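You operate a simulated robot arm through the tools that you are given. There is no shell and no other tool. Be economical: measure what you need, move in short steps, check, and stop when the job is done.

The job below is to be done with a simulated robot arm. You get a single attempt, and the scene is never put back.

## Task
Put the block labelled "75" from the left wall bench on the oil end of the bending bench and the block marked "72" on the back corner of the bending bench. Fetch the yellow-headed peg from the table end of the side bench and stand it on the beige pad there. Fetch the hammer from the table end of the side bench and set it on the corner end of the side bench. Take the weight from the corner end of the side bench and put it on the table end of the side bench. Close the sliding lid. Stack the can labelled "linseed oil" from the left wall bench on top of the can labelled "boat varnish". Push the right drawer of the chest bench shut. Take the batten on the store bench and put it away on the door end of the left wall bench. Do these in any order. Set down upright: yellow-headed peg, weight.

It is judged by the outcome, as a careful person would: the job done as asked, and still so three seconds after it is handed in. It fails if anything else is knocked over, pushed out of place, dropped, spilled or broken. A push-on lid holds only when it is set on centred and level and pressed home; a screw cap is set on level and turned clockwise until tight.

## Robot
A 6-joint arm with a four-finger gripper on a trunk, on a base that drives. Base frame: it is fixed to the floor where the robot stands at the start and does not move with it; the origin is under the middle of the robot, x ahead of it, y to its left, z up; the surface under the hand at the start is at about z = 900. Units: mm, degrees, N and s.
With the tool pointing down near the work surface it reaches from about 120 to 920 mm from the robot's upright axis, wherever it stands. Its first joint turns from -166.0 to 166.0 degrees. Places, roughly: back corner of the bending bench (30x22 cm) [740, 2240, 860]; batten (30x3x2 cm) [700, 5600, 900]; block [750, 0, 1000]; can [750, -2500, 1000]; corner end of the side bench [-5500, 5300, 900]; door end of the left wall bench [700, -2500, 900]; hammer (19x3x9 cm) [-5600, 3700, 900]; oil end of the bending bench [400, 3700, 900]; pad (6x6x3 cm) [-5300, 4300, 900]; right drawer of the chest bench [300, -1800, 700]; sliding lid [-5000, 7000, 900]; table end of the side bench [-5500, 4100, 900]; weight (11x5x7 cm) [-5700, 5000, 900]; yellow-headed peg (3x3x7 cm) [-5500, 4100, 900]. Payload 3.43 kg.
Tool frame: the origin (TCP) lies between the finger pads and is the grasp point; the fingertips stand 30 mm ahead of it; z points along the fingers, y is the line along which they close. The gripper opens to 120 mm. The gripper's body begins 85 mm behind the TCP.
Orientation is that of the tool frame in the base frame, as [roll, pitch, yaw] about the fixed x, y, z axes, in that order (R = Rz(yaw) Ry(pitch) Rx(roll)). With the fingers straight down and closing along the base's y, the tool's x points along the base's -x, its y along +y and its z along -z.

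## Interface
- The arm moves only by the tool apply_moves. Its argument "motion" is a list of rows, each an object (a shift or turn left out is 0, a gripper value left out holds the last) with "delta_pos": the shift along the tool's x, y, z in cm, a list of three; "angular": the turn, a rotation vector about the tool's x, y, z in degrees, a list of three; "claw": the opening, from 0 (shut) to 1 (fully open). In form: [{"delta_pos": [dx, dy, dz], "angular": [rx, ry, rz], "claw": claw}, ...]. A call has 1 to 12 rows; each row shifts and turns the commanded pose from where the row before left it, along the tool's axes as they then stand. A row lasts 0.2 s, in which the tool goes at most 50 mm and 8.6 degrees; a call with a longer step from one row to the next is refused whole, and so is a gripper value outside its range. Where a pose cannot be reached the arm comes as near as it can. A force on the tool above 40 N (or 10 N above the force at the start of the call, whichever is more), or a blocked arm, ends the call early, and 0.2 s more pass. The fingers move at their own pace and stop on an object; they squeeze with about 40 N. The grip force told is the motor's: it shows also when the fingers shut on nothing. Time passes only in rows, and 0.2 s behind the last, so rows that do not move let the fingers close. The reply holds the time, the measured pose of the TCP, the force on the tool along the base axes, the opening and the grip force, in the units named above and with some noise, with the torque about the TCP (base axes, N m) and any sound that the robot's microphone picked up.
- Cameras (640 x 400 px; columns grow to the right, rows downward): "scene" is now at [53.8, 192.6, 1555.6]; the picture's right is [-0.09, -1.00, 0.00], its down [-0.80, 0.07, -0.60] and it looks along [0.60, -0.05, -0.80] (base axes); focal length 260 px, centre (320, 200). "wrist" rides on the gripper at [71, -17, -121] in the tool frame; the picture's right is [0.23, 0.97, 0.00], its down [-0.81, 0.19, -0.55] and it looks along [-0.54, 0.13, 0.83] (tool axes); focal length 275 px, centre (320, 200). There is no depth. A picture from a camera that has moved, and an enlarged one, comes with that camera's place and axes in the base frame and with its lens.
- grab_frame(camera): a new picture of that camera. No time passes.
- move_column(by): slides the trunk up (or, below 0, down) by that many mm; the arm and the scene camera ride with it, the base frame stays. It gives what a move gives, with no picture.
- steer(legs): drives the robot by 1 to 6 legs, each [ahead, left, turn to the left] in mm, mm and degrees, along the robot's own axes; the way and the turn of a leg run together, so that a leg with both is an arc; at most 1500 mm and 180 degrees a leg. The arm and the cameras ride along, it lands a little off, and it stops where it bumps. It gives what a move gives.
- turn_head(pan, tilt): turns the head with the scene camera to pan (to the left, within 120 degrees either way) and tilt (down, from -29 to 69), counted from straight ahead of the robot. It gives what a move gives.
- inspect(camera, box): a new picture of the part [left, top, right, bottom] of that camera's present view, enlarged. No time passes.
- hand_in(): hands the job in; it is judged then, once.

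Work in short steps. Places have to be worked out from the pictures, the camera data and where the tool is seen: move nearer, look again, correct. Check each grasp and each placing, and mend what went wrong. You have 483 turns and 236 pictures in all, those below and enlarged ones among them. Open the gripper and draw the arm clear of the work before you hand the job in, unless the task says otherwise; then end with one line.

The tools are called after ">>>" as a command line: name --argument value ..., lists and objects as JSON in quotes. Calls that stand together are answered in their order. apply_moves: Moves the arm, as the interface text tells. Its arguments: {"type":"object","properties":{"motion":{"type":"array","items":{"type":"object","properties":{"delta_pos":{"type":"array","items":{"type":"number"}},"angular":{"type":"array","items":{"type":"number"}},"claw":{"type":"number"}}}}},"required":["motion"]} The other tools are called the same way: move_column (by) slides the trunk up or down; steer (legs) drives the base; turn_head (pan, tilt) turns the head that bears the scene camera; grab_frame (camera) takes a picture; inspect (camera, box) takes an enlarged picture of a part of a camera's view; hand_in () hands the job in.

At the start:

```text
clock: 0.0
position: [470.1, -125.2, 1204.0]
orientation: [179.9, 0.0, -180.0]
ft_force: [-0.2, -0.7, -0.7]
wrist_torque: [0.05, 0.0, 0.02]
finger_gap: 119.9
gripper_force: 0.1
trunk travel left (down, up): [-150.0, 390.0]
robot x, y, heading: [1.8, -1.6, 0.0]
head pan, tilt: [-70.8, 56.8]
```

scene: 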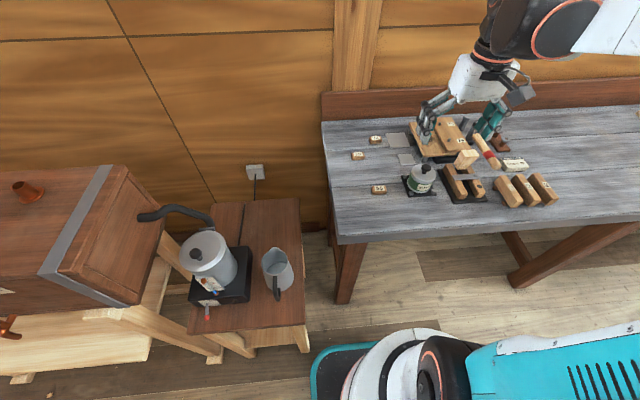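
wrist: 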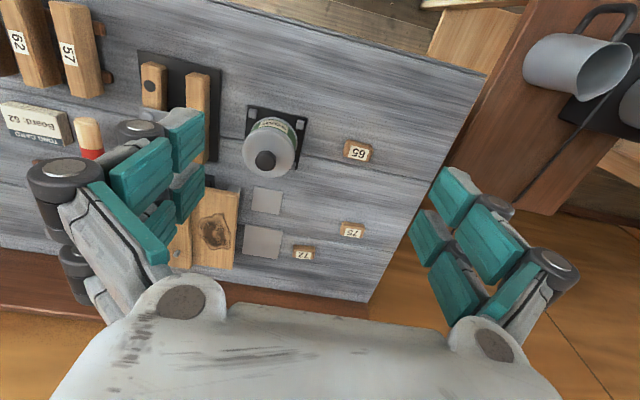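

The head reading and the camera data seem to disagree, so I'll look again with the head set to a known pan.

>>> turn_head --pan 0 --tilt 45

>>> grab_frame --camera "scene"

```text
clock: 1.4
position: [467.7, -123.6, 1203.1]
orientation: [179.9, -0.1, 179.9]
ft_force: [0.6, 0.4, -0.8]
wrist_torque: [-0.01, -0.03, -0.03]
finger_gap: 120.1
gripper_force: 0.0
trunk travel left (down, up): [-150.0, 390.0]
robot x, y, heading: [0.4, -1.8, -0.0]
head pan, tilt: [0.0, 45.0]
```

```text
233 pictures are left
camera scene: at [60.4, 199.0, 1566.5], right [0.0, -1.0, 0.0], down [-0.71, 0.0, -0.71], along [0.71, 0.0, -0.71], focal length 260 px, centre (320, 200)
```

scene: 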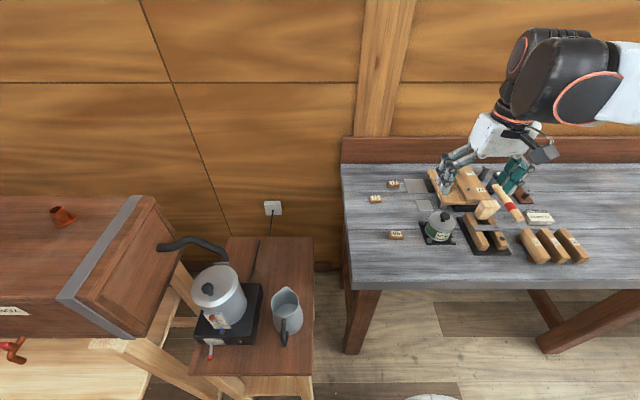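

>>> inspect --camera "scene" --box '[340, 140, 600, 300]'

>>> inspect --camera "wrist" --box '[220, 80, 420, 280]'

```text
2.46 times, centred on (470, 220) of scene
camera zoom: at [60.4, 199.0, 1566.5], right [0.0, -1.0, 0.0], down [-0.71, 0.0, -0.71], along [0.71, 0.0, -0.71], focal length 641 px, centre (-49, 151)
```

zoom: 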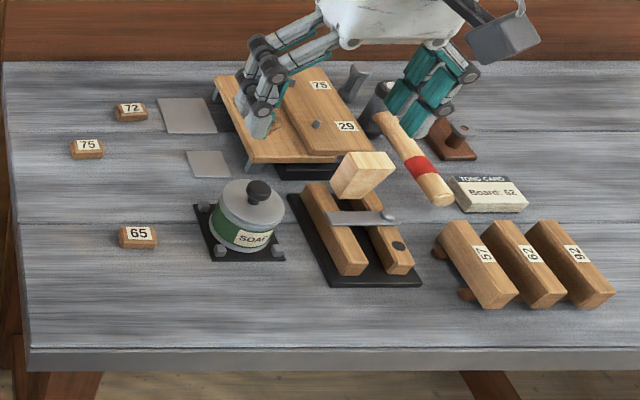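

```text
2.00 times, centred on (320, 180) of wrist
camera zoom: at [397.9, -140.9, 1324.1], right [-0.23, 0.97, 0.0], down [0.81, 0.19, 0.55], along [0.54, 0.13, -0.83], focal length 551 px, centre (320, 240)
```

zoom: 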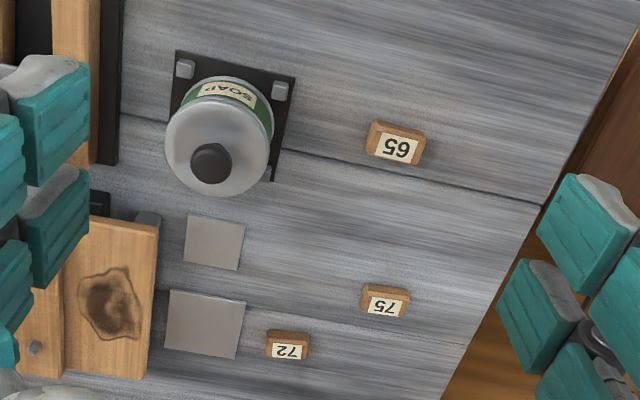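

I'll survey right and left along the benches before touching anything.

>>> turn_head --pan -60 --tilt 25

>>> grab_frame --camera "scene"

>>> turn_head --pan 60 --tilt 20

>>> grab_frame --camera "scene"

>>> turn_head --pan 115 --tilt 15

>>> grab_frame --camera "scene"

```text
clock: 2.7
position: [470.5, -125.4, 1204.1]
orientation: [-179.9, 0.0, -179.8]
ft_force: [-0.2, -0.3, -0.2]
wrist_torque: [-0.03, 0.03, 0.02]
finger_gap: 120.0
gripper_force: 0.1
trunk travel left (down, up): [-150.0, 390.0]
robot x, y, heading: [-1.8, 0.4, -0.2]
head pan, tilt: [-60.0, 25.0]
```

```text
230 pictures are left
camera scene: at [69.1, 186.2, 1590.3], right [-0.14, -0.99, 0.0], down [-0.49, 0.07, -0.87], along [0.86, -0.12, -0.49], focal length 260 px, centre (320, 200)
```

scene: 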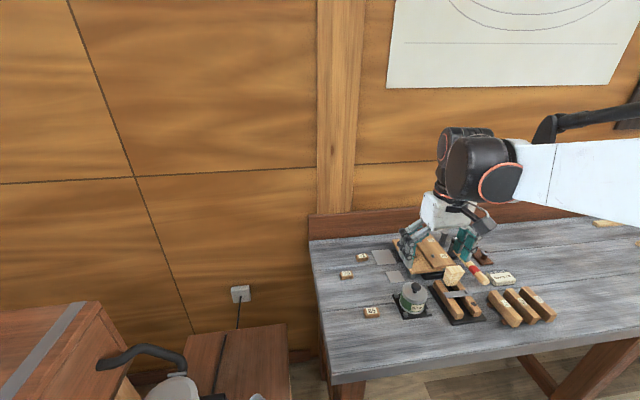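

```text
clock: 4.7
position: [472.9, -126.0, 1203.0]
orientation: [-180.0, 0.1, -179.9]
ft_force: [0.8, -0.2, 0.2]
wrist_torque: [-0.03, -0.02, 0.0]
finger_gap: 120.1
gripper_force: 0.1
trunk travel left (down, up): [-150.0, 390.0]
robot x, y, heading: [1.7, -1.3, 0.0]
head pan, tilt: [60.0, 20.0]
```

```text
229 pictures are left
camera scene: at [71.0, 186.8, 1599.8], right [-0.13, -0.99, 0.0], down [-0.39, 0.05, -0.92], along [0.91, -0.12, -0.4], focal length 260 px, centre (320, 200)
```

scene: 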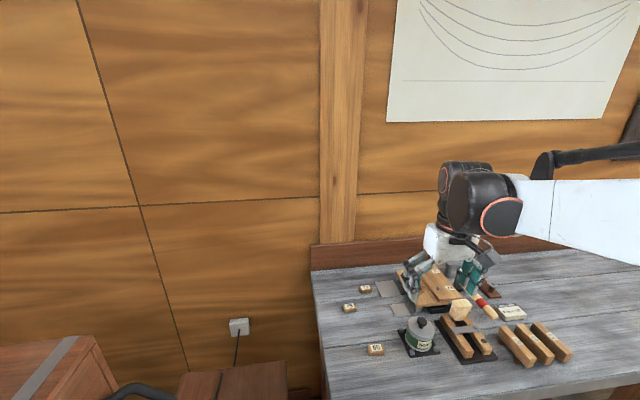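

```text
clock: 6.0
position: [472.7, -126.3, 1203.3]
orientation: [-180.0, 0.1, 180.0]
ft_force: [-0.4, 0.5, 0.1]
wrist_torque: [-0.01, 0.01, 0.0]
finger_gap: 119.9
gripper_force: 0.1
trunk travel left (down, up): [-150.0, 390.0]
robot x, y, heading: [-0.4, -0.2, 0.0]
head pan, tilt: [115.0, 15.0]
```

```text
228 pictures are left
camera scene: at [61.1, 244.2, 1605.8], right [0.48, -0.88, 0.0], down [-0.3, -0.16, -0.94], along [0.82, 0.45, -0.34], focal length 260 px, centre (320, 200)
```

scene: 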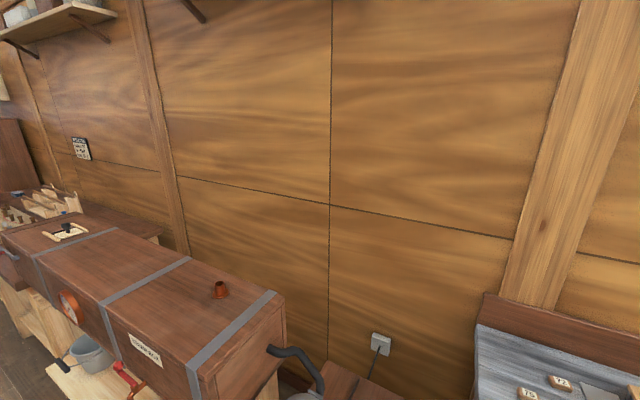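

The head's pan appears to lag its reading; a fresh frame will show whether it's still moving.

>>> grab_frame --camera "scene"

>>> turn_head --pan -60 --tilt 25

>>> turn_head --pan -60 --tilt 25

>>> grab_frame --camera "scene"

```text
227 pictures are left
camera scene: at [61.1, 244.2, 1605.8], right [0.48, -0.88, 0.0], down [-0.3, -0.16, -0.94], along [0.82, 0.45, -0.34], focal length 260 px, centre (320, 200)
```

scene: 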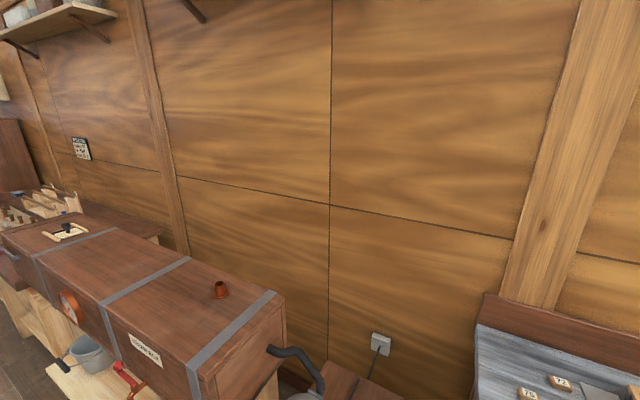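

```text
clock: 8.6
position: [470.4, -125.3, 1203.2]
orientation: [179.9, 0.0, -179.9]
ft_force: [0.5, 1.3, 1.0]
wrist_torque: [-0.03, 0.05, -0.01]
finger_gap: 120.0
gripper_force: 0.1
trunk travel left (down, up): [-150.0, 390.0]
robot x, y, heading: [-1.9, 1.4, 0.1]
head pan, tilt: [-60.0, 25.0]
```

```text
clock: 9.2
position: [470.2, -124.5, 1203.6]
orientation: [-180.0, 0.0, -179.9]
ft_force: [-0.3, 0.0, 0.6]
wrist_torque: [-0.01, 0.02, 0.01]
finger_gap: 119.8
gripper_force: 0.0
trunk travel left (down, up): [-150.0, 390.0]
robot x, y, heading: [2.5, 1.7, -0.3]
head pan, tilt: [-60.0, 25.0]
```

```text
226 pictures are left
camera scene: at [70.9, 185.8, 1602.8], right [-0.14, -0.99, 0.0], down [-0.36, 0.05, -0.93], along [0.92, -0.13, -0.37], focal length 260 px, centre (320, 200)
```

scene: 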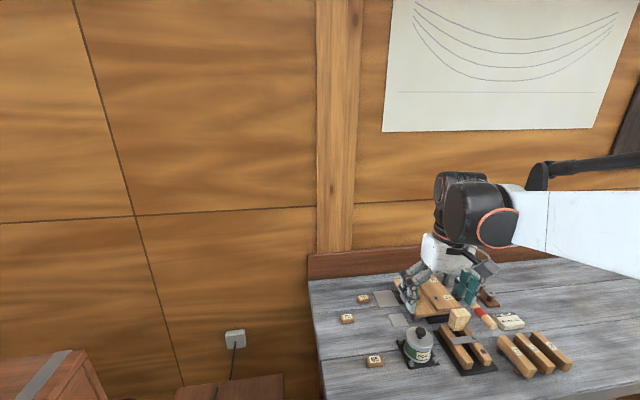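

>>> turn_head --pan 100 --tilt 15

>>> turn_head --pan 100 --tilt 15

>>> turn_head --pan 100 --tilt 15

>>> grab_frame --camera "scene"

```text
clock: 11.7
position: [471.2, -124.9, 1202.8]
orientation: [-180.0, -0.1, 179.9]
ft_force: [-0.2, 0.3, -0.3]
wrist_torque: [-0.01, -0.05, -0.03]
finger_gap: 120.0
gripper_force: 0.0
trunk travel left (down, up): [-150.0, 390.0]
robot x, y, heading: [-0.9, -0.8, 0.2]
head pan, tilt: [100.0, 15.0]
```

```text
clock: 12.3
position: [471.0, -126.0, 1203.3]
orientation: [180.0, 0.1, 180.0]
ft_force: [0.7, 0.4, 0.0]
wrist_torque: [-0.02, -0.01, -0.03]
finger_gap: 119.9
gripper_force: 0.0
trunk travel left (down, up): [-150.0, 390.0]
robot x, y, heading: [-0.2, -1.6, 0.3]
head pan, tilt: [100.0, 15.0]
```

```text
clock: 12.9
position: [473.0, -126.1, 1203.9]
orientation: [-179.9, 0.0, -180.0]
ft_force: [-0.1, -0.6, -0.2]
wrist_torque: [0.03, 0.0, -0.02]
finger_gap: 120.1
gripper_force: 0.2
trunk travel left (down, up): [-150.0, 390.0]
robot x, y, heading: [-2.3, -3.8, 0.0]
head pan, tilt: [100.0, 15.0]
```

```text
225 pictures are left
camera scene: at [62.1, 242.3, 1607.9], right [0.46, -0.89, 0.0], down [-0.28, -0.15, -0.95], along [0.84, 0.44, -0.32], focal length 260 px, centre (320, 200)
```

scene: 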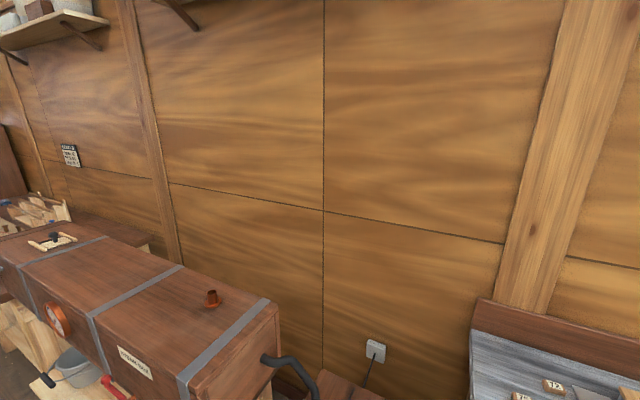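

>>> turn_head --pan 40 --tilt 15

>>> grab_frame --camera "scene"

>>> apply_moves --motion '[{}, {}, {}, {}, {}, {}, {}, {}, {}, {}, {}, {}]'

>>> grab_frame --camera "scene"

```text
clock: 14.2
position: [470.7, -124.9, 1203.2]
orientation: [-180.0, 0.0, -179.9]
ft_force: [-1.2, -0.5, 0.6]
wrist_torque: [0.0, -0.03, 0.01]
finger_gap: 119.8
gripper_force: 0.1
trunk travel left (down, up): [-150.0, 390.0]
robot x, y, heading: [0.9, 0.2, -0.0]
head pan, tilt: [40.0, 15.0]
```

```text
224 pictures are left
camera scene: at [61.9, 242.7, 1608.2], right [0.47, -0.88, 0.0], down [-0.28, -0.15, -0.95], along [0.84, 0.44, -0.31], focal length 260 px, centre (320, 200)
```

scene: 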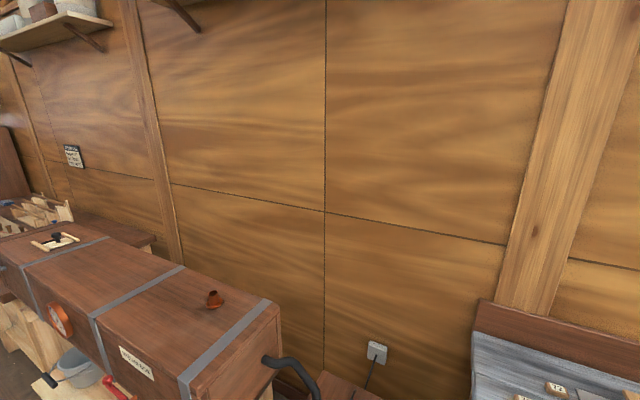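

```text
clock: 16.8
position: [472.2, -125.9, 1203.5]
orientation: [179.9, 0.0, 179.9]
ft_force: [0.6, 0.0, 0.4]
wrist_torque: [0.01, 0.01, 0.0]
finger_gap: 120.3
gripper_force: 0.1
trunk travel left (down, up): [-150.0, 390.0]
robot x, y, heading: [2.2, -0.5, -0.0]
head pan, tilt: [40.0, 15.0]
```

```text
223 pictures are left
camera scene: at [61.5, 243.4, 1608.3], right [0.47, -0.88, 0.0], down [-0.28, -0.15, -0.95], along [0.84, 0.45, -0.31], focal length 260 px, centre (320, 200)
```

scene: 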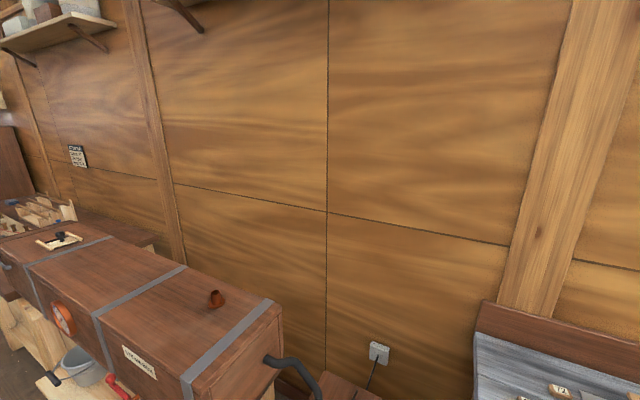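

The head only pans weakly, so I'll mostly turn the base to look. Block 75 is at about (715, -1) and 72 at about (795, -79); I'll go above 75 and look with the wrist camera.

>>> apply_moves --motion '[{"delta_pos": [-3.49, 1.77, 2.14], "claw": 0.65}, {"delta_pos": [-3.49, 1.77, 2.14]}, {"delta_pos": [-3.49, 1.77, 2.14]}, {"delta_pos": [-3.49, 1.77, 2.14]}, {"delta_pos": [-3.49, 1.77, 2.14]}, {"delta_pos": [-3.49, 1.77, 2.14]}, {"delta_pos": [-3.49, 1.77, 2.14]}]'

>>> grab_frame --camera "wrist"

```text
clock: 18.4
position: [715.4, -1.9, 1052.7]
orientation: [180.0, 0.0, -180.0]
ft_force: [0.9, -0.2, 0.0]
wrist_torque: [0.01, 0.03, -0.01]
finger_gap: 78.0
gripper_force: 0.0
trunk travel left (down, up): [-150.0, 390.0]
robot x, y, heading: [-1.1, 1.4, -0.2]
head pan, tilt: [40.0, 15.0]
```

```text
222 pictures are left
camera wrist: at [644.5, -17.8, 1172.3], right [-0.23, 0.97, 0.0], down [0.81, 0.19, 0.55], along [0.54, 0.13, -0.83], focal length 275 px, centre (320, 200)
```

wrist: 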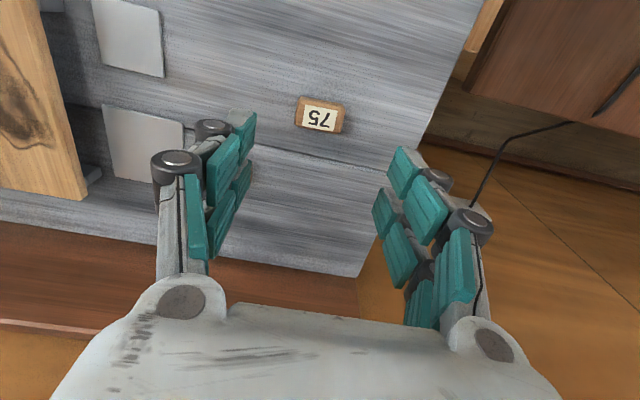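

>>> apply_moves --motion '[{"delta_pos": [-0.45, 0.1, 4]}, {"delta_pos": [0, 0, 4]}, {"delta_pos": [0, 0, 3.4]}, {"claw": 0.1}, {}, {}]'

>>> grab_frame --camera "wrist"

```text
clock: 19.8
position: [716.8, 0.3, 942.0]
orientation: [-180.0, 0.0, -180.0]
ft_force: [0.0, 0.5, 0.2]
wrist_torque: [0.02, 0.05, 0.01]
finger_gap: 43.7
gripper_force: 39.8
trunk travel left (down, up): [-150.0, 390.0]
robot x, y, heading: [0.1, -4.2, -0.1]
head pan, tilt: [40.0, 15.0]
```

```text
221 pictures are left
camera wrist: at [645.4, -16.0, 1062.7], right [-0.23, 0.97, 0.0], down [0.81, 0.19, 0.55], along [0.54, 0.13, -0.83], focal length 275 px, centre (320, 200)
```

wrist: 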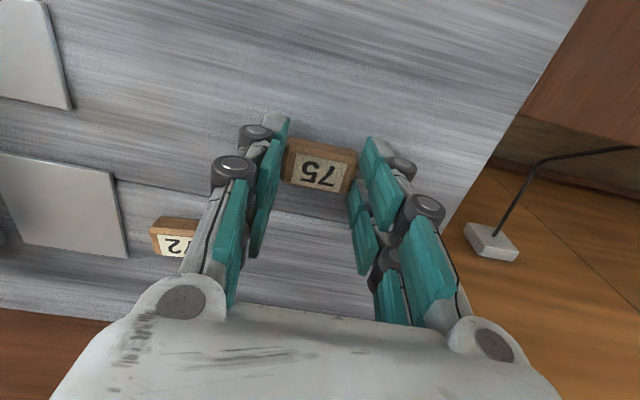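

Block 75 is gripped (43.7 mm). I'll lift, retract to the start pose, and back the base off.

>>> apply_moves --motion '[{"delta_pos": [0, 0, -4.5]}, {"delta_pos": [0, 0, -4.5]}, {"delta_pos": [0, 0, -4.5]}, {"delta_pos": [0, 0, -4.5]}, {"delta_pos": [0, 0, -4.5]}, {"delta_pos": [0, 0, -4.5]}, {"delta_pos": [4.5, 0, 0]}, {"delta_pos": [4.5, 0, 0]}, {"delta_pos": [4.5, 0, 0]}, {"delta_pos": [4.5, 0, 0]}, {"delta_pos": [4.5, 0, 0]}, {"delta_pos": [4.5, 0, 0]}]'

>>> steer --legs '[[-700, 0, 0], [0, 1500, 0]]'

>>> grab_frame --camera "scene"

>>> grab_frame --camera "wrist"

```text
clock: 22.4
position: [444.3, 1.5, 1207.7]
orientation: [180.0, 0.1, -179.8]
ft_force: [-0.8, 0.1, 0.3]
wrist_torque: [0.01, 0.02, 0.02]
finger_gap: 43.3
gripper_force: 40.3
trunk travel left (down, up): [-150.0, 390.0]
robot x, y, heading: [3.5, -1.8, -0.0]
head pan, tilt: [40.0, 15.0]
```

```text
clock: 33.3
position: [-230.5, 1530.8, 1207.1]
orientation: [180.0, 0.0, 179.0]
ft_force: [0.3, 0.3, -0.5]
wrist_torque: [0.01, 0.03, -0.04]
finger_gap: 43.5
gripper_force: 40.4
trunk travel left (down, up): [-150.0, 390.0]
robot x, y, heading: [-674.0, 1537.9, -0.9]
head pan, tilt: [40.0, 15.0]
```

```text
220 pictures are left
camera scene: at [-604.9, 1766.0, 1607.9], right [0.29, -0.96, 0.0], down [-0.3, -0.09, -0.95], along [0.91, 0.28, -0.32], focal length 260 px, centre (320, 200)
```

scene: 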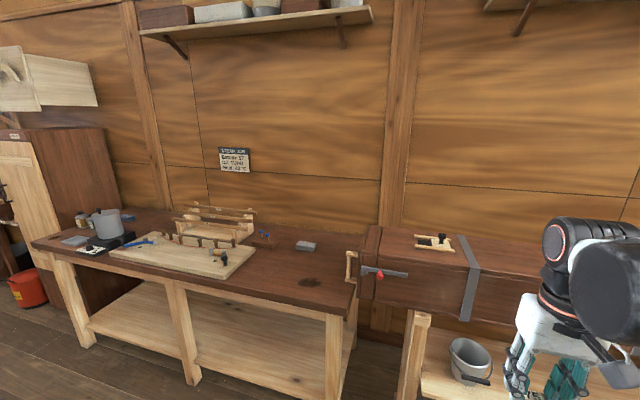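

```text
219 pictures are left
camera wrist: at [-300.7, 1515.7, 1328.1], right [-0.21, 0.98, 0.0], down [0.81, 0.18, 0.55], along [0.54, 0.12, -0.83], focal length 275 px, centre (320, 200)
```

wrist: 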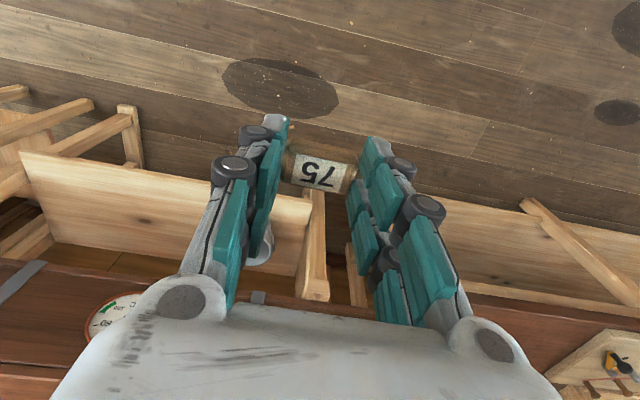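

>>> inspect --camera "scene" --box '[20, 180, 360, 310]'

```text
1.88 times, centred on (190, 245) of scene
camera zoom: at [-604.9, 1766.0, 1607.9], right [0.29, -0.96, 0.0], down [-0.3, -0.09, -0.95], along [0.91, 0.28, -0.32], focal length 490 px, centre (565, 115)
```

zoom: 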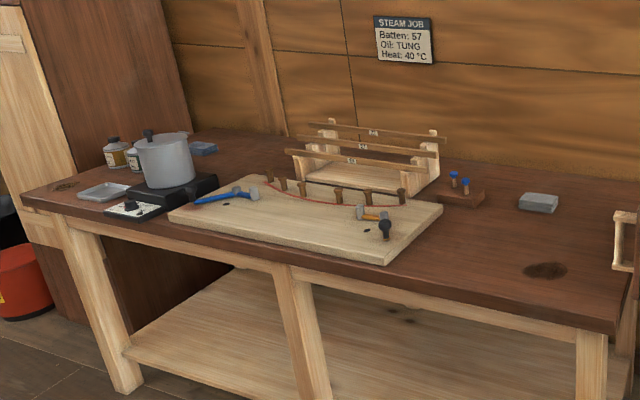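

Bending bench: front edge x≈215, y from 1900 to 3800; oil end with cans at the far left. I'll drive to about (-300, 3500).

>>> steer --legs '[[0, 1500, 0.9], [380, 430, 0]]'

>>> turn_head --pan 0 --tilt 45

>>> grab_frame --camera "scene"

```text
clock: 43.6
position: [121.1, 3485.0, 1207.8]
orientation: [-180.0, -0.1, -178.6]
ft_force: [-0.7, 0.6, -0.6]
wrist_torque: [0.0, 0.0, -0.01]
finger_gap: 43.6
gripper_force: 39.9
trunk travel left (down, up): [-150.0, 390.0]
robot x, y, heading: [-326.0, 3474.6, 1.3]
head pan, tilt: [40.0, 15.0]
```

```text
clock: 44.7
position: [120.7, 3484.6, 1207.2]
orientation: [179.9, 0.0, -178.6]
ft_force: [0.8, -0.2, -1.0]
wrist_torque: [0.0, -0.02, 0.0]
finger_gap: 43.8
gripper_force: 40.3
trunk travel left (down, up): [-150.0, 390.0]
robot x, y, heading: [-325.4, 3475.7, 1.2]
head pan, tilt: [0.0, 45.0]
```

```text
217 pictures are left
camera scene: at [-271.4, 3675.5, 1566.7], right [0.02, -1.0, 0.0], down [-0.71, -0.02, -0.71], along [0.71, 0.02, -0.71], focal length 260 px, centre (320, 200)
```

scene: 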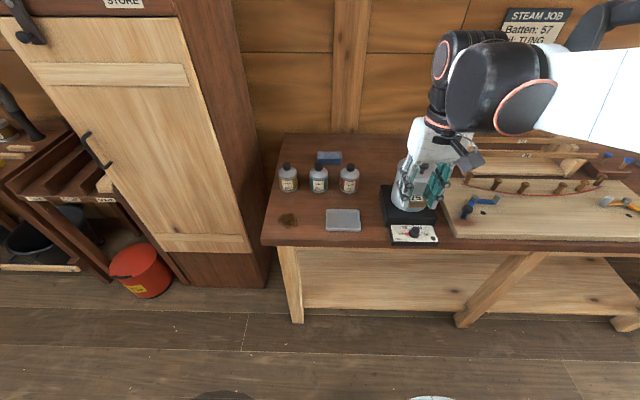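

>>> inspect --camera "scene" --box '[250, 140, 450, 265]'

```text
3.20 times, centred on (350, 202) of scene
camera zoom: at [-271.4, 3675.5, 1566.7], right [0.02, -1.0, 0.0], down [-0.71, -0.02, -0.71], along [0.71, 0.02, -0.71], focal length 833 px, centre (224, 192)
```

zoom: 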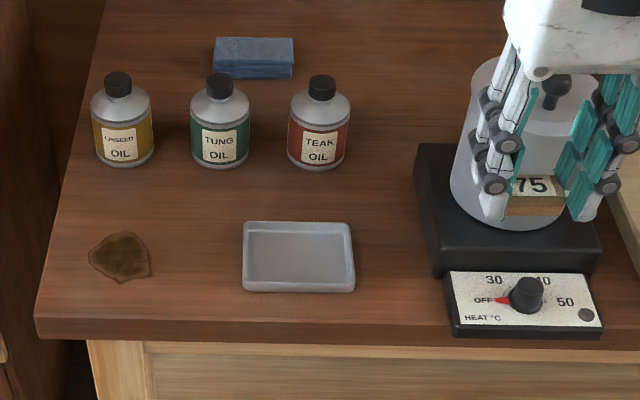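

>>> apply_moves --motion '[{"delta_pos": [-3.13, 3.18, 0]}, {"delta_pos": [-3.13, 3.18, 0]}, {"delta_pos": [-3.13, 3.18, 0]}, {"delta_pos": [-3.13, 3.18, 0]}, {"delta_pos": [-3.13, 3.18, 0]}, {"delta_pos": [-3.13, 3.18, 0]}, {"delta_pos": [-3.13, 3.18, 0]}, {"delta_pos": [-3.13, 3.18, 0]}, {"delta_pos": [0, 0, 4.5]}, {"delta_pos": [0, 0, 4.5]}, {"delta_pos": [0, 0, 4.5]}, {"delta_pos": [0, 0, 4.5]}]'

>>> grab_frame --camera "wrist"

>>> grab_frame --camera "scene"

```text
clock: 47.3
position: [366.5, 3746.3, 1027.1]
orientation: [180.0, 0.0, -178.6]
ft_force: [-1.2, -0.3, 0.2]
wrist_torque: [0.03, 0.01, 0.0]
finger_gap: 43.8
gripper_force: 40.0
trunk travel left (down, up): [-150.0, 390.0]
robot x, y, heading: [-330.5, 3475.9, 1.5]
head pan, tilt: [0.0, 45.0]
```

```text
215 pictures are left
camera wrist: at [294.9, 3728.2, 1147.2], right [-0.25, 0.97, 0.0], down [0.81, 0.21, 0.55], along [0.53, 0.14, -0.83], focal length 275 px, centre (320, 200)
```

wrist: 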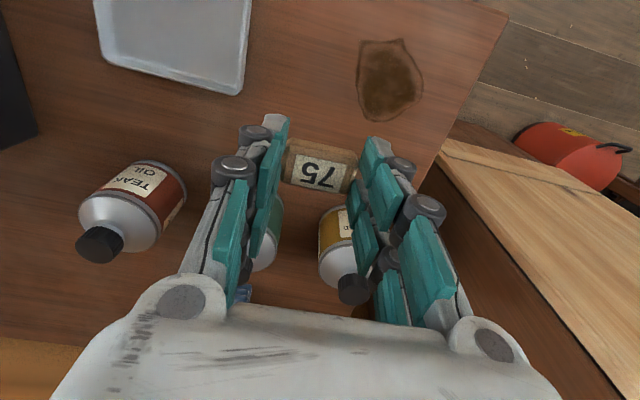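

```text
214 pictures are left
camera scene: at [-271.0, 3675.7, 1566.6], right [0.02, -1.0, 0.0], down [-0.71, -0.02, -0.71], along [0.71, 0.02, -0.71], focal length 260 px, centre (320, 200)
```

scene: 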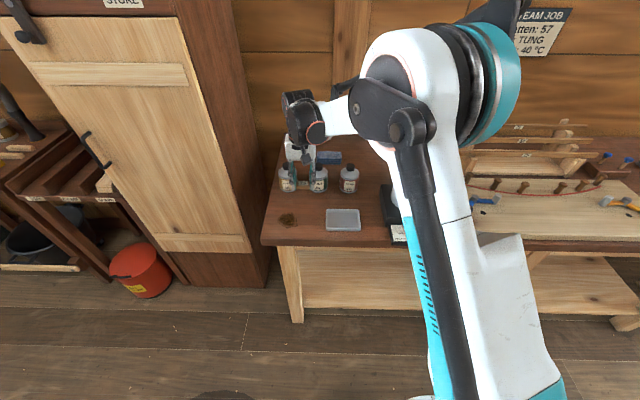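

Clear of bottles. Descend to the surface gently.

>>> apply_moves --motion '[{"delta_pos": [0, 0, 4]}, {"delta_pos": [0, 0, 4]}, {"delta_pos": [0, 0, 2.5]}, {"delta_pos": [0, 0, 0.6]}, {"delta_pos": [0, 0, 0.6]}, {"delta_pos": [0, 0, 0.5]}, {"delta_pos": [0, 0, 0.4]}, {"delta_pos": [0, 0, 0.4]}, {"delta_pos": [0, 0, 0.4]}]'

>>> grab_frame --camera "wrist"

```text
clock: 49.3
position: [363.4, 3745.9, 895.4]
orientation: [-180.0, 0.1, -178.6]
ft_force: [3.2, 3.1, 38.3]
wrist_torque: [0.13, -0.19, 0.0]
finger_gap: 43.7
gripper_force: 40.2
trunk travel left (down, up): [-150.0, 390.0]
robot x, y, heading: [-325.7, 3478.8, 1.2]
head pan, tilt: [0.0, 45.0]
```

```text
213 pictures are left
camera wrist: at [293.1, 3726.8, 1016.5], right [-0.25, 0.97, 0.0], down [0.8, 0.21, 0.55], along [0.54, 0.14, -0.83], focal length 275 px, centre (320, 200)
```

wrist: 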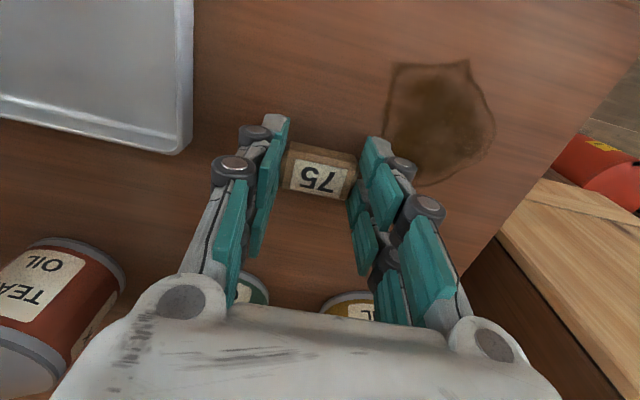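

Contact; release and lift away.

>>> apply_moves --motion '[{"delta_pos": [0, 0, -0.1]}, {"claw": 0.5}, {}, {"delta_pos": [0, 0, -4]}, {"delta_pos": [0, 0, -4.5]}, {"delta_pos": [0, 0, -4.5]}, {"delta_pos": [0, 0, -4.5]}, {"delta_pos": [0, 0, -4.5]}, {"delta_pos": [0, 0, -4.5]}, {"delta_pos": [0, 0, -4.5]}]'

>>> grab_frame --camera "wrist"

```text
clock: 51.5
position: [365.5, 3743.5, 1205.0]
orientation: [-180.0, 0.0, -178.5]
ft_force: [0.0, -0.1, 1.0]
wrist_torque: [-0.01, -0.01, 0.0]
finger_gap: 60.3
gripper_force: 0.1
trunk travel left (down, up): [-150.0, 390.0]
robot x, y, heading: [-327.2, 3473.5, 1.4]
head pan, tilt: [0.0, 45.0]
```

```text
212 pictures are left
camera wrist: at [295.0, 3726.0, 1326.5], right [-0.25, 0.97, 0.0], down [0.81, 0.21, 0.55], along [0.53, 0.14, -0.83], focal length 275 px, centre (320, 200)
```

wrist: 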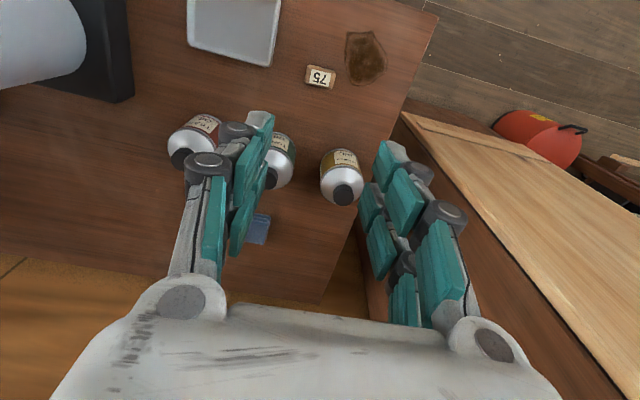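

Block 75 stands on the oil end. Next the batten at the store bench (y≈5600): retract the arm and drive left.

>>> apply_moves --motion '[{"delta_pos": [3.29, -2.92, 0]}, {"delta_pos": [3.29, -2.92, 0]}, {"delta_pos": [3.29, -2.92, 0]}, {"delta_pos": [3.29, -2.92, 0]}, {"delta_pos": [3.29, -2.92, 0]}, {"delta_pos": [3.29, -2.92, 0]}, {"delta_pos": [3.29, -2.92, 0]}, {"delta_pos": [3.29, -2.92, 0]}, {"delta_pos": [3.29, -2.92, 0]}]'

>>> steer --legs '[[-250, 0, -1.2], [0, 1500, 0]]'

>>> turn_head --pan 0 --tilt 40

>>> grab_frame --camera "scene"

```text
clock: 53.5
position: [73.9, 3476.1, 1204.7]
orientation: [-180.0, 0.0, -178.7]
ft_force: [-0.8, -0.4, -0.9]
wrist_torque: [-0.02, 0.0, 0.01]
finger_gap: 59.8
gripper_force: 0.1
trunk travel left (down, up): [-150.0, 390.0]
robot x, y, heading: [-329.1, 3476.3, 1.4]
head pan, tilt: [0.0, 45.0]
```

```text
clock: 62.3
position: [-187.3, 4948.6, 1204.7]
orientation: [180.0, 0.0, -179.4]
ft_force: [-0.1, -0.7, 0.5]
wrist_torque: [0.0, -0.04, 0.03]
finger_gap: 60.1
gripper_force: 0.0
trunk travel left (down, up): [-150.0, 390.0]
robot x, y, heading: [-593.2, 4952.6, 0.5]
head pan, tilt: [0.0, 45.0]
```

```text
clock: 62.9
position: [-185.8, 4946.6, 1203.4]
orientation: [180.0, 0.0, -179.5]
ft_force: [0.2, -0.7, -0.9]
wrist_torque: [0.02, -0.01, 0.0]
finger_gap: 60.1
gripper_force: 0.1
trunk travel left (down, up): [-150.0, 390.0]
robot x, y, heading: [-589.5, 4952.8, 0.4]
head pan, tilt: [0.0, 40.0]
```

```text
211 pictures are left
camera scene: at [-579.4, 5072.3, 1576.4], right [-0.93, -0.37, 0.0], down [-0.23, 0.58, -0.78], along [0.29, -0.73, -0.62], focal length 260 px, centre (320, 200)
```

scene: 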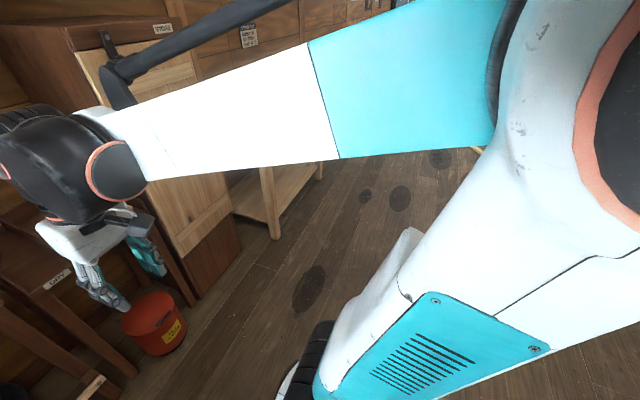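

>>> turn_head --pan 20 --tilt 40

>>> grab_frame --camera "scene"

```text
clock: 63.8
position: [-186.1, 4948.2, 1204.6]
orientation: [179.9, 0.1, -179.4]
ft_force: [-0.1, -1.0, 0.9]
wrist_torque: [-0.01, 0.04, -0.01]
finger_gap: 60.0
gripper_force: 0.0
trunk travel left (down, up): [-150.0, 390.0]
robot x, y, heading: [-588.6, 4955.1, 0.4]
head pan, tilt: [20.0, 40.0]
```

```text
210 pictures are left
camera scene: at [-579.0, 5072.3, 1576.7], right [-0.93, -0.37, 0.0], down [-0.23, 0.57, -0.79], along [0.29, -0.73, -0.62], focal length 260 px, centre (320, 200)
```

scene: 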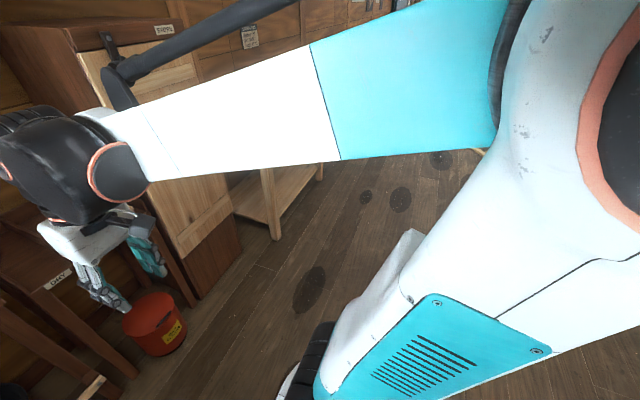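

The arm seems to have pushed the head aside; I'll move the arm out to the right and recentre.

>>> apply_moves --motion '[{"delta_pos": [-2, -4.2, 0]}, {"delta_pos": [-2, -4.2, 0]}, {"delta_pos": [-2, -4.2, 0]}, {"delta_pos": [-2, -4.2, 0]}, {"delta_pos": [-2, -4.2, 0]}]'

>>> turn_head --pan 40 --tilt 40

>>> grab_frame --camera "scene"

```text
clock: 65.0
position: [-86.0, 4737.5, 1205.4]
orientation: [-180.0, 0.0, -179.5]
ft_force: [0.8, 0.1, 0.0]
wrist_torque: [0.01, 0.0, -0.02]
finger_gap: 60.1
gripper_force: 0.0
trunk travel left (down, up): [-150.0, 390.0]
robot x, y, heading: [-589.1, 4952.5, 0.4]
head pan, tilt: [20.0, 40.0]
```

```text
clock: 65.8
position: [-85.7, 4737.1, 1205.0]
orientation: [-180.0, 0.0, -179.4]
ft_force: [0.2, -1.3, 0.1]
wrist_torque: [0.0, 0.03, 0.01]
finger_gap: 59.7
gripper_force: 0.1
trunk travel left (down, up): [-150.0, 390.0]
robot x, y, heading: [-590.2, 4953.5, 0.2]
head pan, tilt: [40.0, 40.0]
```

```text
209 pictures are left
camera scene: at [-546.5, 5207.2, 1573.9], right [0.65, -0.76, 0.0], down [-0.49, -0.42, -0.77], along [0.58, 0.5, -0.64], focal length 260 px, centre (320, 200)
```

scene: 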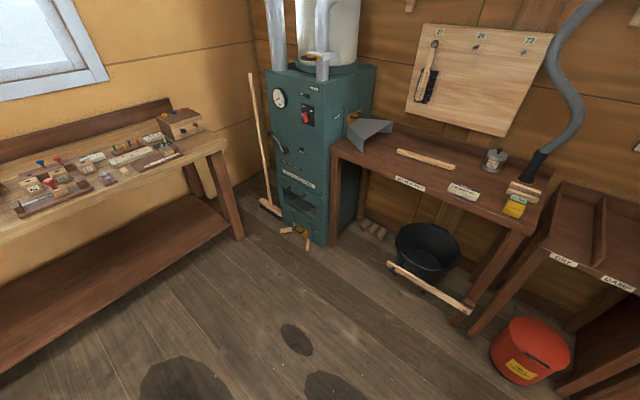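

>>> inspect --camera "scene" --box '[320, 100, 580, 260]'

```text
2.46 times, centred on (450, 180) of scene
camera zoom: at [-546.5, 5207.2, 1573.9], right [0.65, -0.76, 0.0], down [-0.49, -0.42, -0.77], along [0.58, 0.5, -0.64], focal length 641 px, centre (0, 249)
```

zoom: 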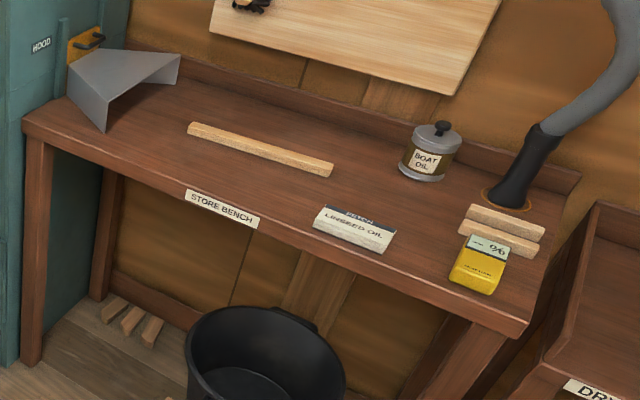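

Batten lies at about (700, 5565), long axis near y, tilted ~9°. I'll drive to it and pre-rotate the gripper to close across it.

>>> steer --legs '[[0, 600, 0], [440, 0, 0]]'

>>> apply_moves --motion '[{"delta_pos": [0, 3, 0], "angular": [0, 0, 8.1], "claw": 0.6}, {"delta_pos": [0, 0, 0], "angular": [0, 0, 8.1]}, {"angular": [0, 0, 8.1]}, {"angular": [0, 0, 8.1]}, {"angular": [0, 0, 8.1]}, {"angular": [0, 0, 8.1]}, {"angular": [0, 0, 8.1]}, {"angular": [0, 0, 8.1]}, {"angular": [0, 0, 8.1]}, {"angular": [0, 0, 8.1]}]'

>>> turn_head --pan 5 --tilt 45

>>> grab_frame --camera "scene"

```text
clock: 71.5
position: [351.5, 5333.0, 1205.1]
orientation: [-180.0, 0.0, -179.9]
ft_force: [0.6, -0.7, -0.1]
wrist_torque: [-0.02, -0.01, 0.02]
finger_gap: 60.0
gripper_force: 0.1
trunk travel left (down, up): [-150.0, 390.0]
robot x, y, heading: [-147.3, 5552.4, -0.1]
head pan, tilt: [40.0, 40.0]
```

```text
clock: 73.7
position: [351.7, 5362.9, 1205.7]
orientation: [-179.9, 0.1, 98.8]
ft_force: [0.4, 0.8, -0.1]
wrist_torque: [0.05, -0.04, 0.0]
finger_gap: 72.0
gripper_force: 0.1
trunk travel left (down, up): [-150.0, 390.0]
robot x, y, heading: [-150.4, 5553.6, 0.2]
head pan, tilt: [40.0, 40.0]
```

```text
clock: 74.7
position: [351.0, 5364.2, 1204.7]
orientation: [179.9, 0.0, 99.0]
ft_force: [-0.2, 0.3, -0.3]
wrist_torque: [-0.01, 0.03, -0.01]
finger_gap: 71.9
gripper_force: 0.2
trunk travel left (down, up): [-150.0, 390.0]
robot x, y, heading: [-154.1, 5550.9, -0.2]
head pan, tilt: [5.0, 45.0]
```

```text
207 pictures are left
camera scene: at [-89.4, 5760.2, 1566.7], right [0.09, -1.0, 0.0], down [-0.7, -0.06, -0.71], along [0.7, 0.06, -0.71], focal length 260 px, centre (320, 200)
```

scene: 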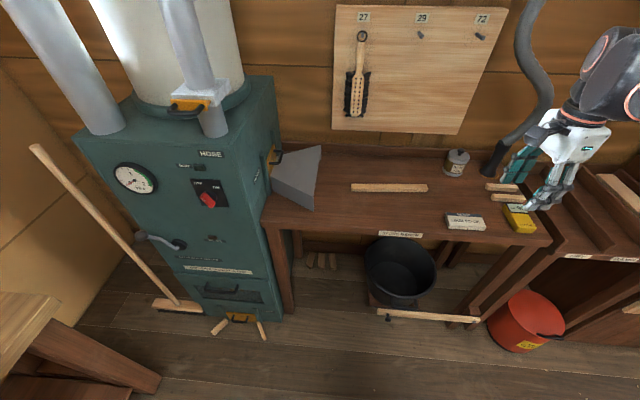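

>>> apply_moves --motion '[{"delta_pos": [1.49, 3.9, 2.0]}, {"delta_pos": [1.49, 3.9, 2.0]}, {"delta_pos": [1.49, 3.9, 2.0]}, {"delta_pos": [1.49, 3.9, 2.0]}, {"delta_pos": [1.49, 3.9, 2.0]}, {"delta_pos": [1.49, 3.9, 2.0]}, {"delta_pos": [1.49, 3.9, 2.0]}, {"delta_pos": [1.49, 3.9, 2.0]}, {"delta_pos": [1.49, 3.9, 2.0]}, {"angular": [0, 0, 3.9]}]'

>>> grab_frame --camera "wrist"

```text
clock: 76.9
position: [675.3, 5551.6, 1024.4]
orientation: [-180.0, 0.1, 95.1]
ft_force: [0.7, -0.1, -0.5]
wrist_torque: [0.01, 0.04, 0.0]
finger_gap: 71.9
gripper_force: 0.1
trunk travel left (down, up): [-150.0, 390.0]
robot x, y, heading: [-151.5, 5552.6, -0.1]
head pan, tilt: [5.0, 45.0]
```

```text
206 pictures are left
camera wrist: at [653.8, 5621.7, 1145.0], right [0.95, 0.31, 0.0], down [0.26, -0.79, 0.55], along [0.17, -0.53, -0.83], focal length 275 px, centre (320, 200)
```

wrist: 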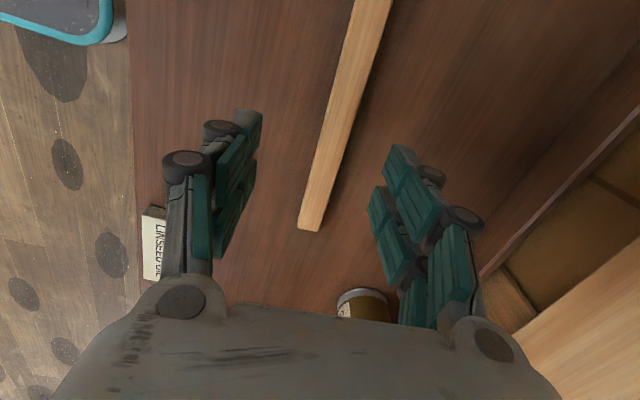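

>>> apply_moves --motion '[{"delta_pos": [1.3, 2.2, 0]}, {"delta_pos": [0, 0, 4.5]}, {"delta_pos": [0, 0, 4.5]}, {"delta_pos": [0, 0, 2]}, {}]'

>>> grab_frame --camera "wrist"

```text
clock: 78.1
position: [697.6, 5565.9, 915.0]
orientation: [179.9, -0.1, 95.0]
ft_force: [0.3, 0.0, -0.6]
wrist_torque: [-0.02, 0.0, 0.03]
finger_gap: 72.0
gripper_force: 0.0
trunk travel left (down, up): [-150.0, 390.0]
robot x, y, heading: [-149.0, 5552.9, -0.1]
head pan, tilt: [5.0, 45.0]
```

```text
205 pictures are left
camera wrist: at [675.8, 5636.8, 1036.3], right [0.95, 0.32, 0.0], down [0.26, -0.79, 0.55], along [0.17, -0.52, -0.83], focal length 275 px, centre (320, 200)
```

wrist: 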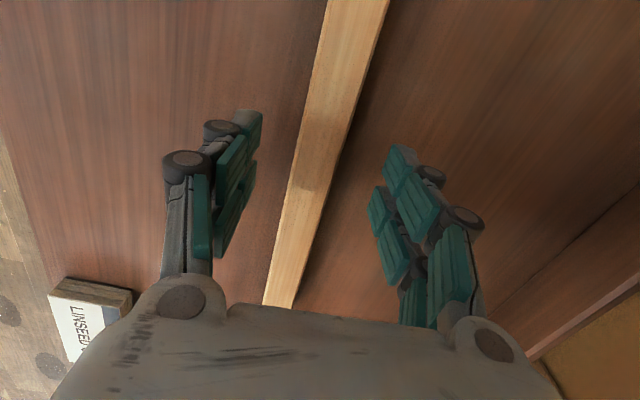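

Between the fingers and well aligned. Lower a little more in small steps, then grip.

>>> apply_moves --motion '[{"delta_pos": [0, 0, 1]}, {"delta_pos": [0, 0, 0.5]}, {"delta_pos": [0, 0, 0.4]}, {"claw": 0}, {}, {}, {}]'

```text
clock: 79.7
position: [698.2, 5567.2, 896.3]
orientation: [179.9, 0.1, 95.2]
ft_force: [0.4, 0.2, 2.1]
wrist_torque: [0.07, 0.06, -0.03]
finger_gap: 27.3
gripper_force: 40.2
trunk travel left (down, up): [-150.0, 390.0]
robot x, y, heading: [-146.0, 5551.4, 0.0]
head pan, tilt: [5.0, 45.0]
```

>>> apply_moves --motion '[{"delta_pos": [0, 0, -4.8]}, {"delta_pos": [0, 0, -4.8]}, {"delta_pos": [0, 0, -4.8]}, {"delta_pos": [0, 0, -4.8]}, {"delta_pos": [0, 0, -4.8]}, {"delta_pos": [0, 0, -4.8]}]'

>>> apply_moves --motion '[{"delta_pos": [0.39, -4.34, 0]}, {"delta_pos": [0.39, -4.34, 0]}, {"delta_pos": [0.39, -4.34, 0]}, {"delta_pos": [0.39, -4.34, 0]}, {"delta_pos": [0.39, -4.34, 0]}, {"delta_pos": [0.39, -4.34, 0]}, {"delta_pos": [0.39, -4.34, 0]}, {"delta_pos": [-4.5, -0.4, 0]}, {"delta_pos": [-4.5, -0.4, 0]}, {"delta_pos": [-4.5, -0.4, 0]}, {"delta_pos": [-4.5, -0.4, 0]}, {"delta_pos": [-4.5, -0.4, 0]}]'

>>> grab_frame --camera "wrist"

```text
clock: 81.1
position: [698.0, 5566.6, 1183.4]
orientation: [180.0, 0.0, 95.0]
ft_force: [-0.7, 0.2, -1.0]
wrist_torque: [0.0, -0.01, -0.01]
finger_gap: 27.4
gripper_force: 40.3
trunk travel left (down, up): [-150.0, 390.0]
robot x, y, heading: [-150.4, 5553.7, -0.1]
head pan, tilt: [5.0, 45.0]
```

```text
clock: 83.7
position: [390.6, 5337.2, 1182.7]
orientation: [179.9, 0.1, 95.1]
ft_force: [-0.2, 0.2, -0.8]
wrist_torque: [0.01, -0.02, 0.01]
finger_gap: 27.3
gripper_force: 40.1
trunk travel left (down, up): [-150.0, 390.0]
robot x, y, heading: [-147.6, 5556.4, -0.3]
head pan, tilt: [5.0, 45.0]
```

```text
204 pictures are left
camera wrist: at [369.8, 5408.4, 1303.0], right [0.95, 0.32, 0.0], down [0.26, -0.79, 0.55], along [0.17, -0.52, -0.83], focal length 275 px, centre (320, 200)
```

wrist: 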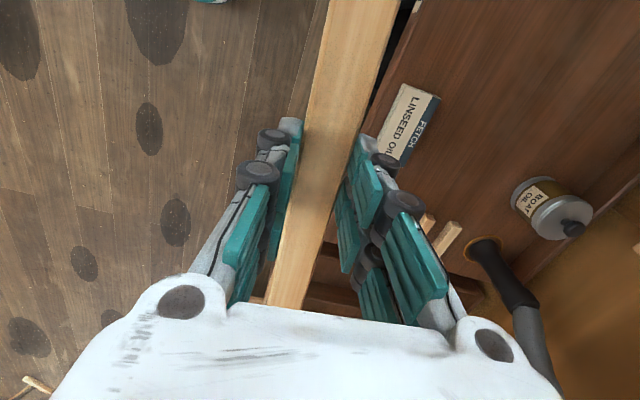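

Batten held. Back off and drive right along the aisle toward the door end.

>>> steer --legs '[[-750, 0, 0.2], [0, -1500, 0], [0, -1500, 0], [0, -1500, 0]]'

>>> grab_frame --camera "scene"

```text
clock: 108.6
position: [-133.6, 922.4, 1183.0]
orientation: [-179.9, 0.0, 98.7]
ft_force: [0.3, 0.3, -0.8]
wrist_torque: [0.02, 0.02, -0.01]
finger_gap: 27.3
gripper_force: 39.9
trunk travel left (down, up): [-150.0, 390.0]
robot x, y, heading: [-690.6, 1104.5, 3.5]
head pan, tilt: [5.0, 45.0]
```

```text
203 pictures are left
camera scene: at [-640.4, 1313.1, 1566.7], right [0.15, -0.99, 0.0], down [-0.7, -0.1, -0.71], along [0.7, 0.1, -0.71], focal length 260 px, centre (320, 200)
```

scene: 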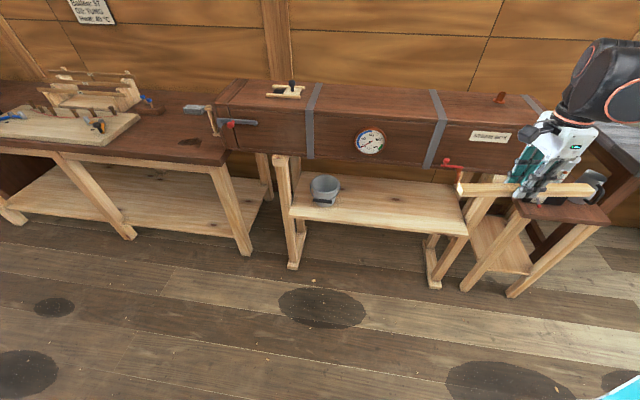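

>>> steer --legs '[[0, 0, -3.5], [0, -1500, 0], [0, -1000, 0]]'

>>> grab_frame --camera "scene"

```text
clock: 119.3
position: [-168.2, -1198.5, 1183.5]
orientation: [-179.9, 0.2, 94.3]
ft_force: [-0.4, 1.8, 0.4]
wrist_torque: [-0.12, -0.06, 0.01]
finger_gap: 27.4
gripper_force: 40.0
trunk travel left (down, up): [-150.0, 390.0]
robot x, y, heading: [-706.9, -978.3, -1.0]
head pan, tilt: [5.0, 45.0]
stopped in leg 3: the robot was blocked; the commanded pose is now the measured one
```

```text
202 pictures are left
camera scene: at [-642.3, -768.5, 1566.3], right [0.07, -1.0, 0.0], down [-0.71, -0.05, -0.71], along [0.7, 0.05, -0.71], focal length 260 px, centre (320, 200)
```

scene: 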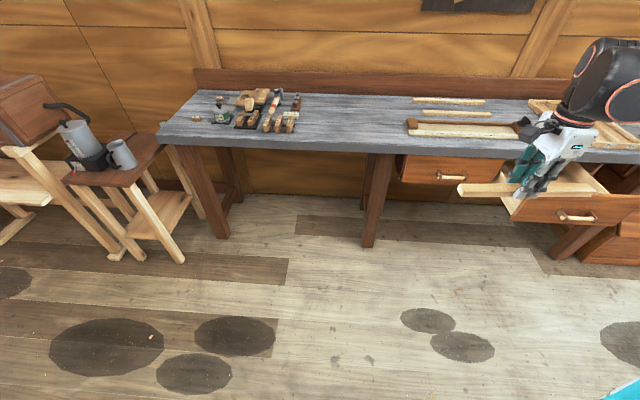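

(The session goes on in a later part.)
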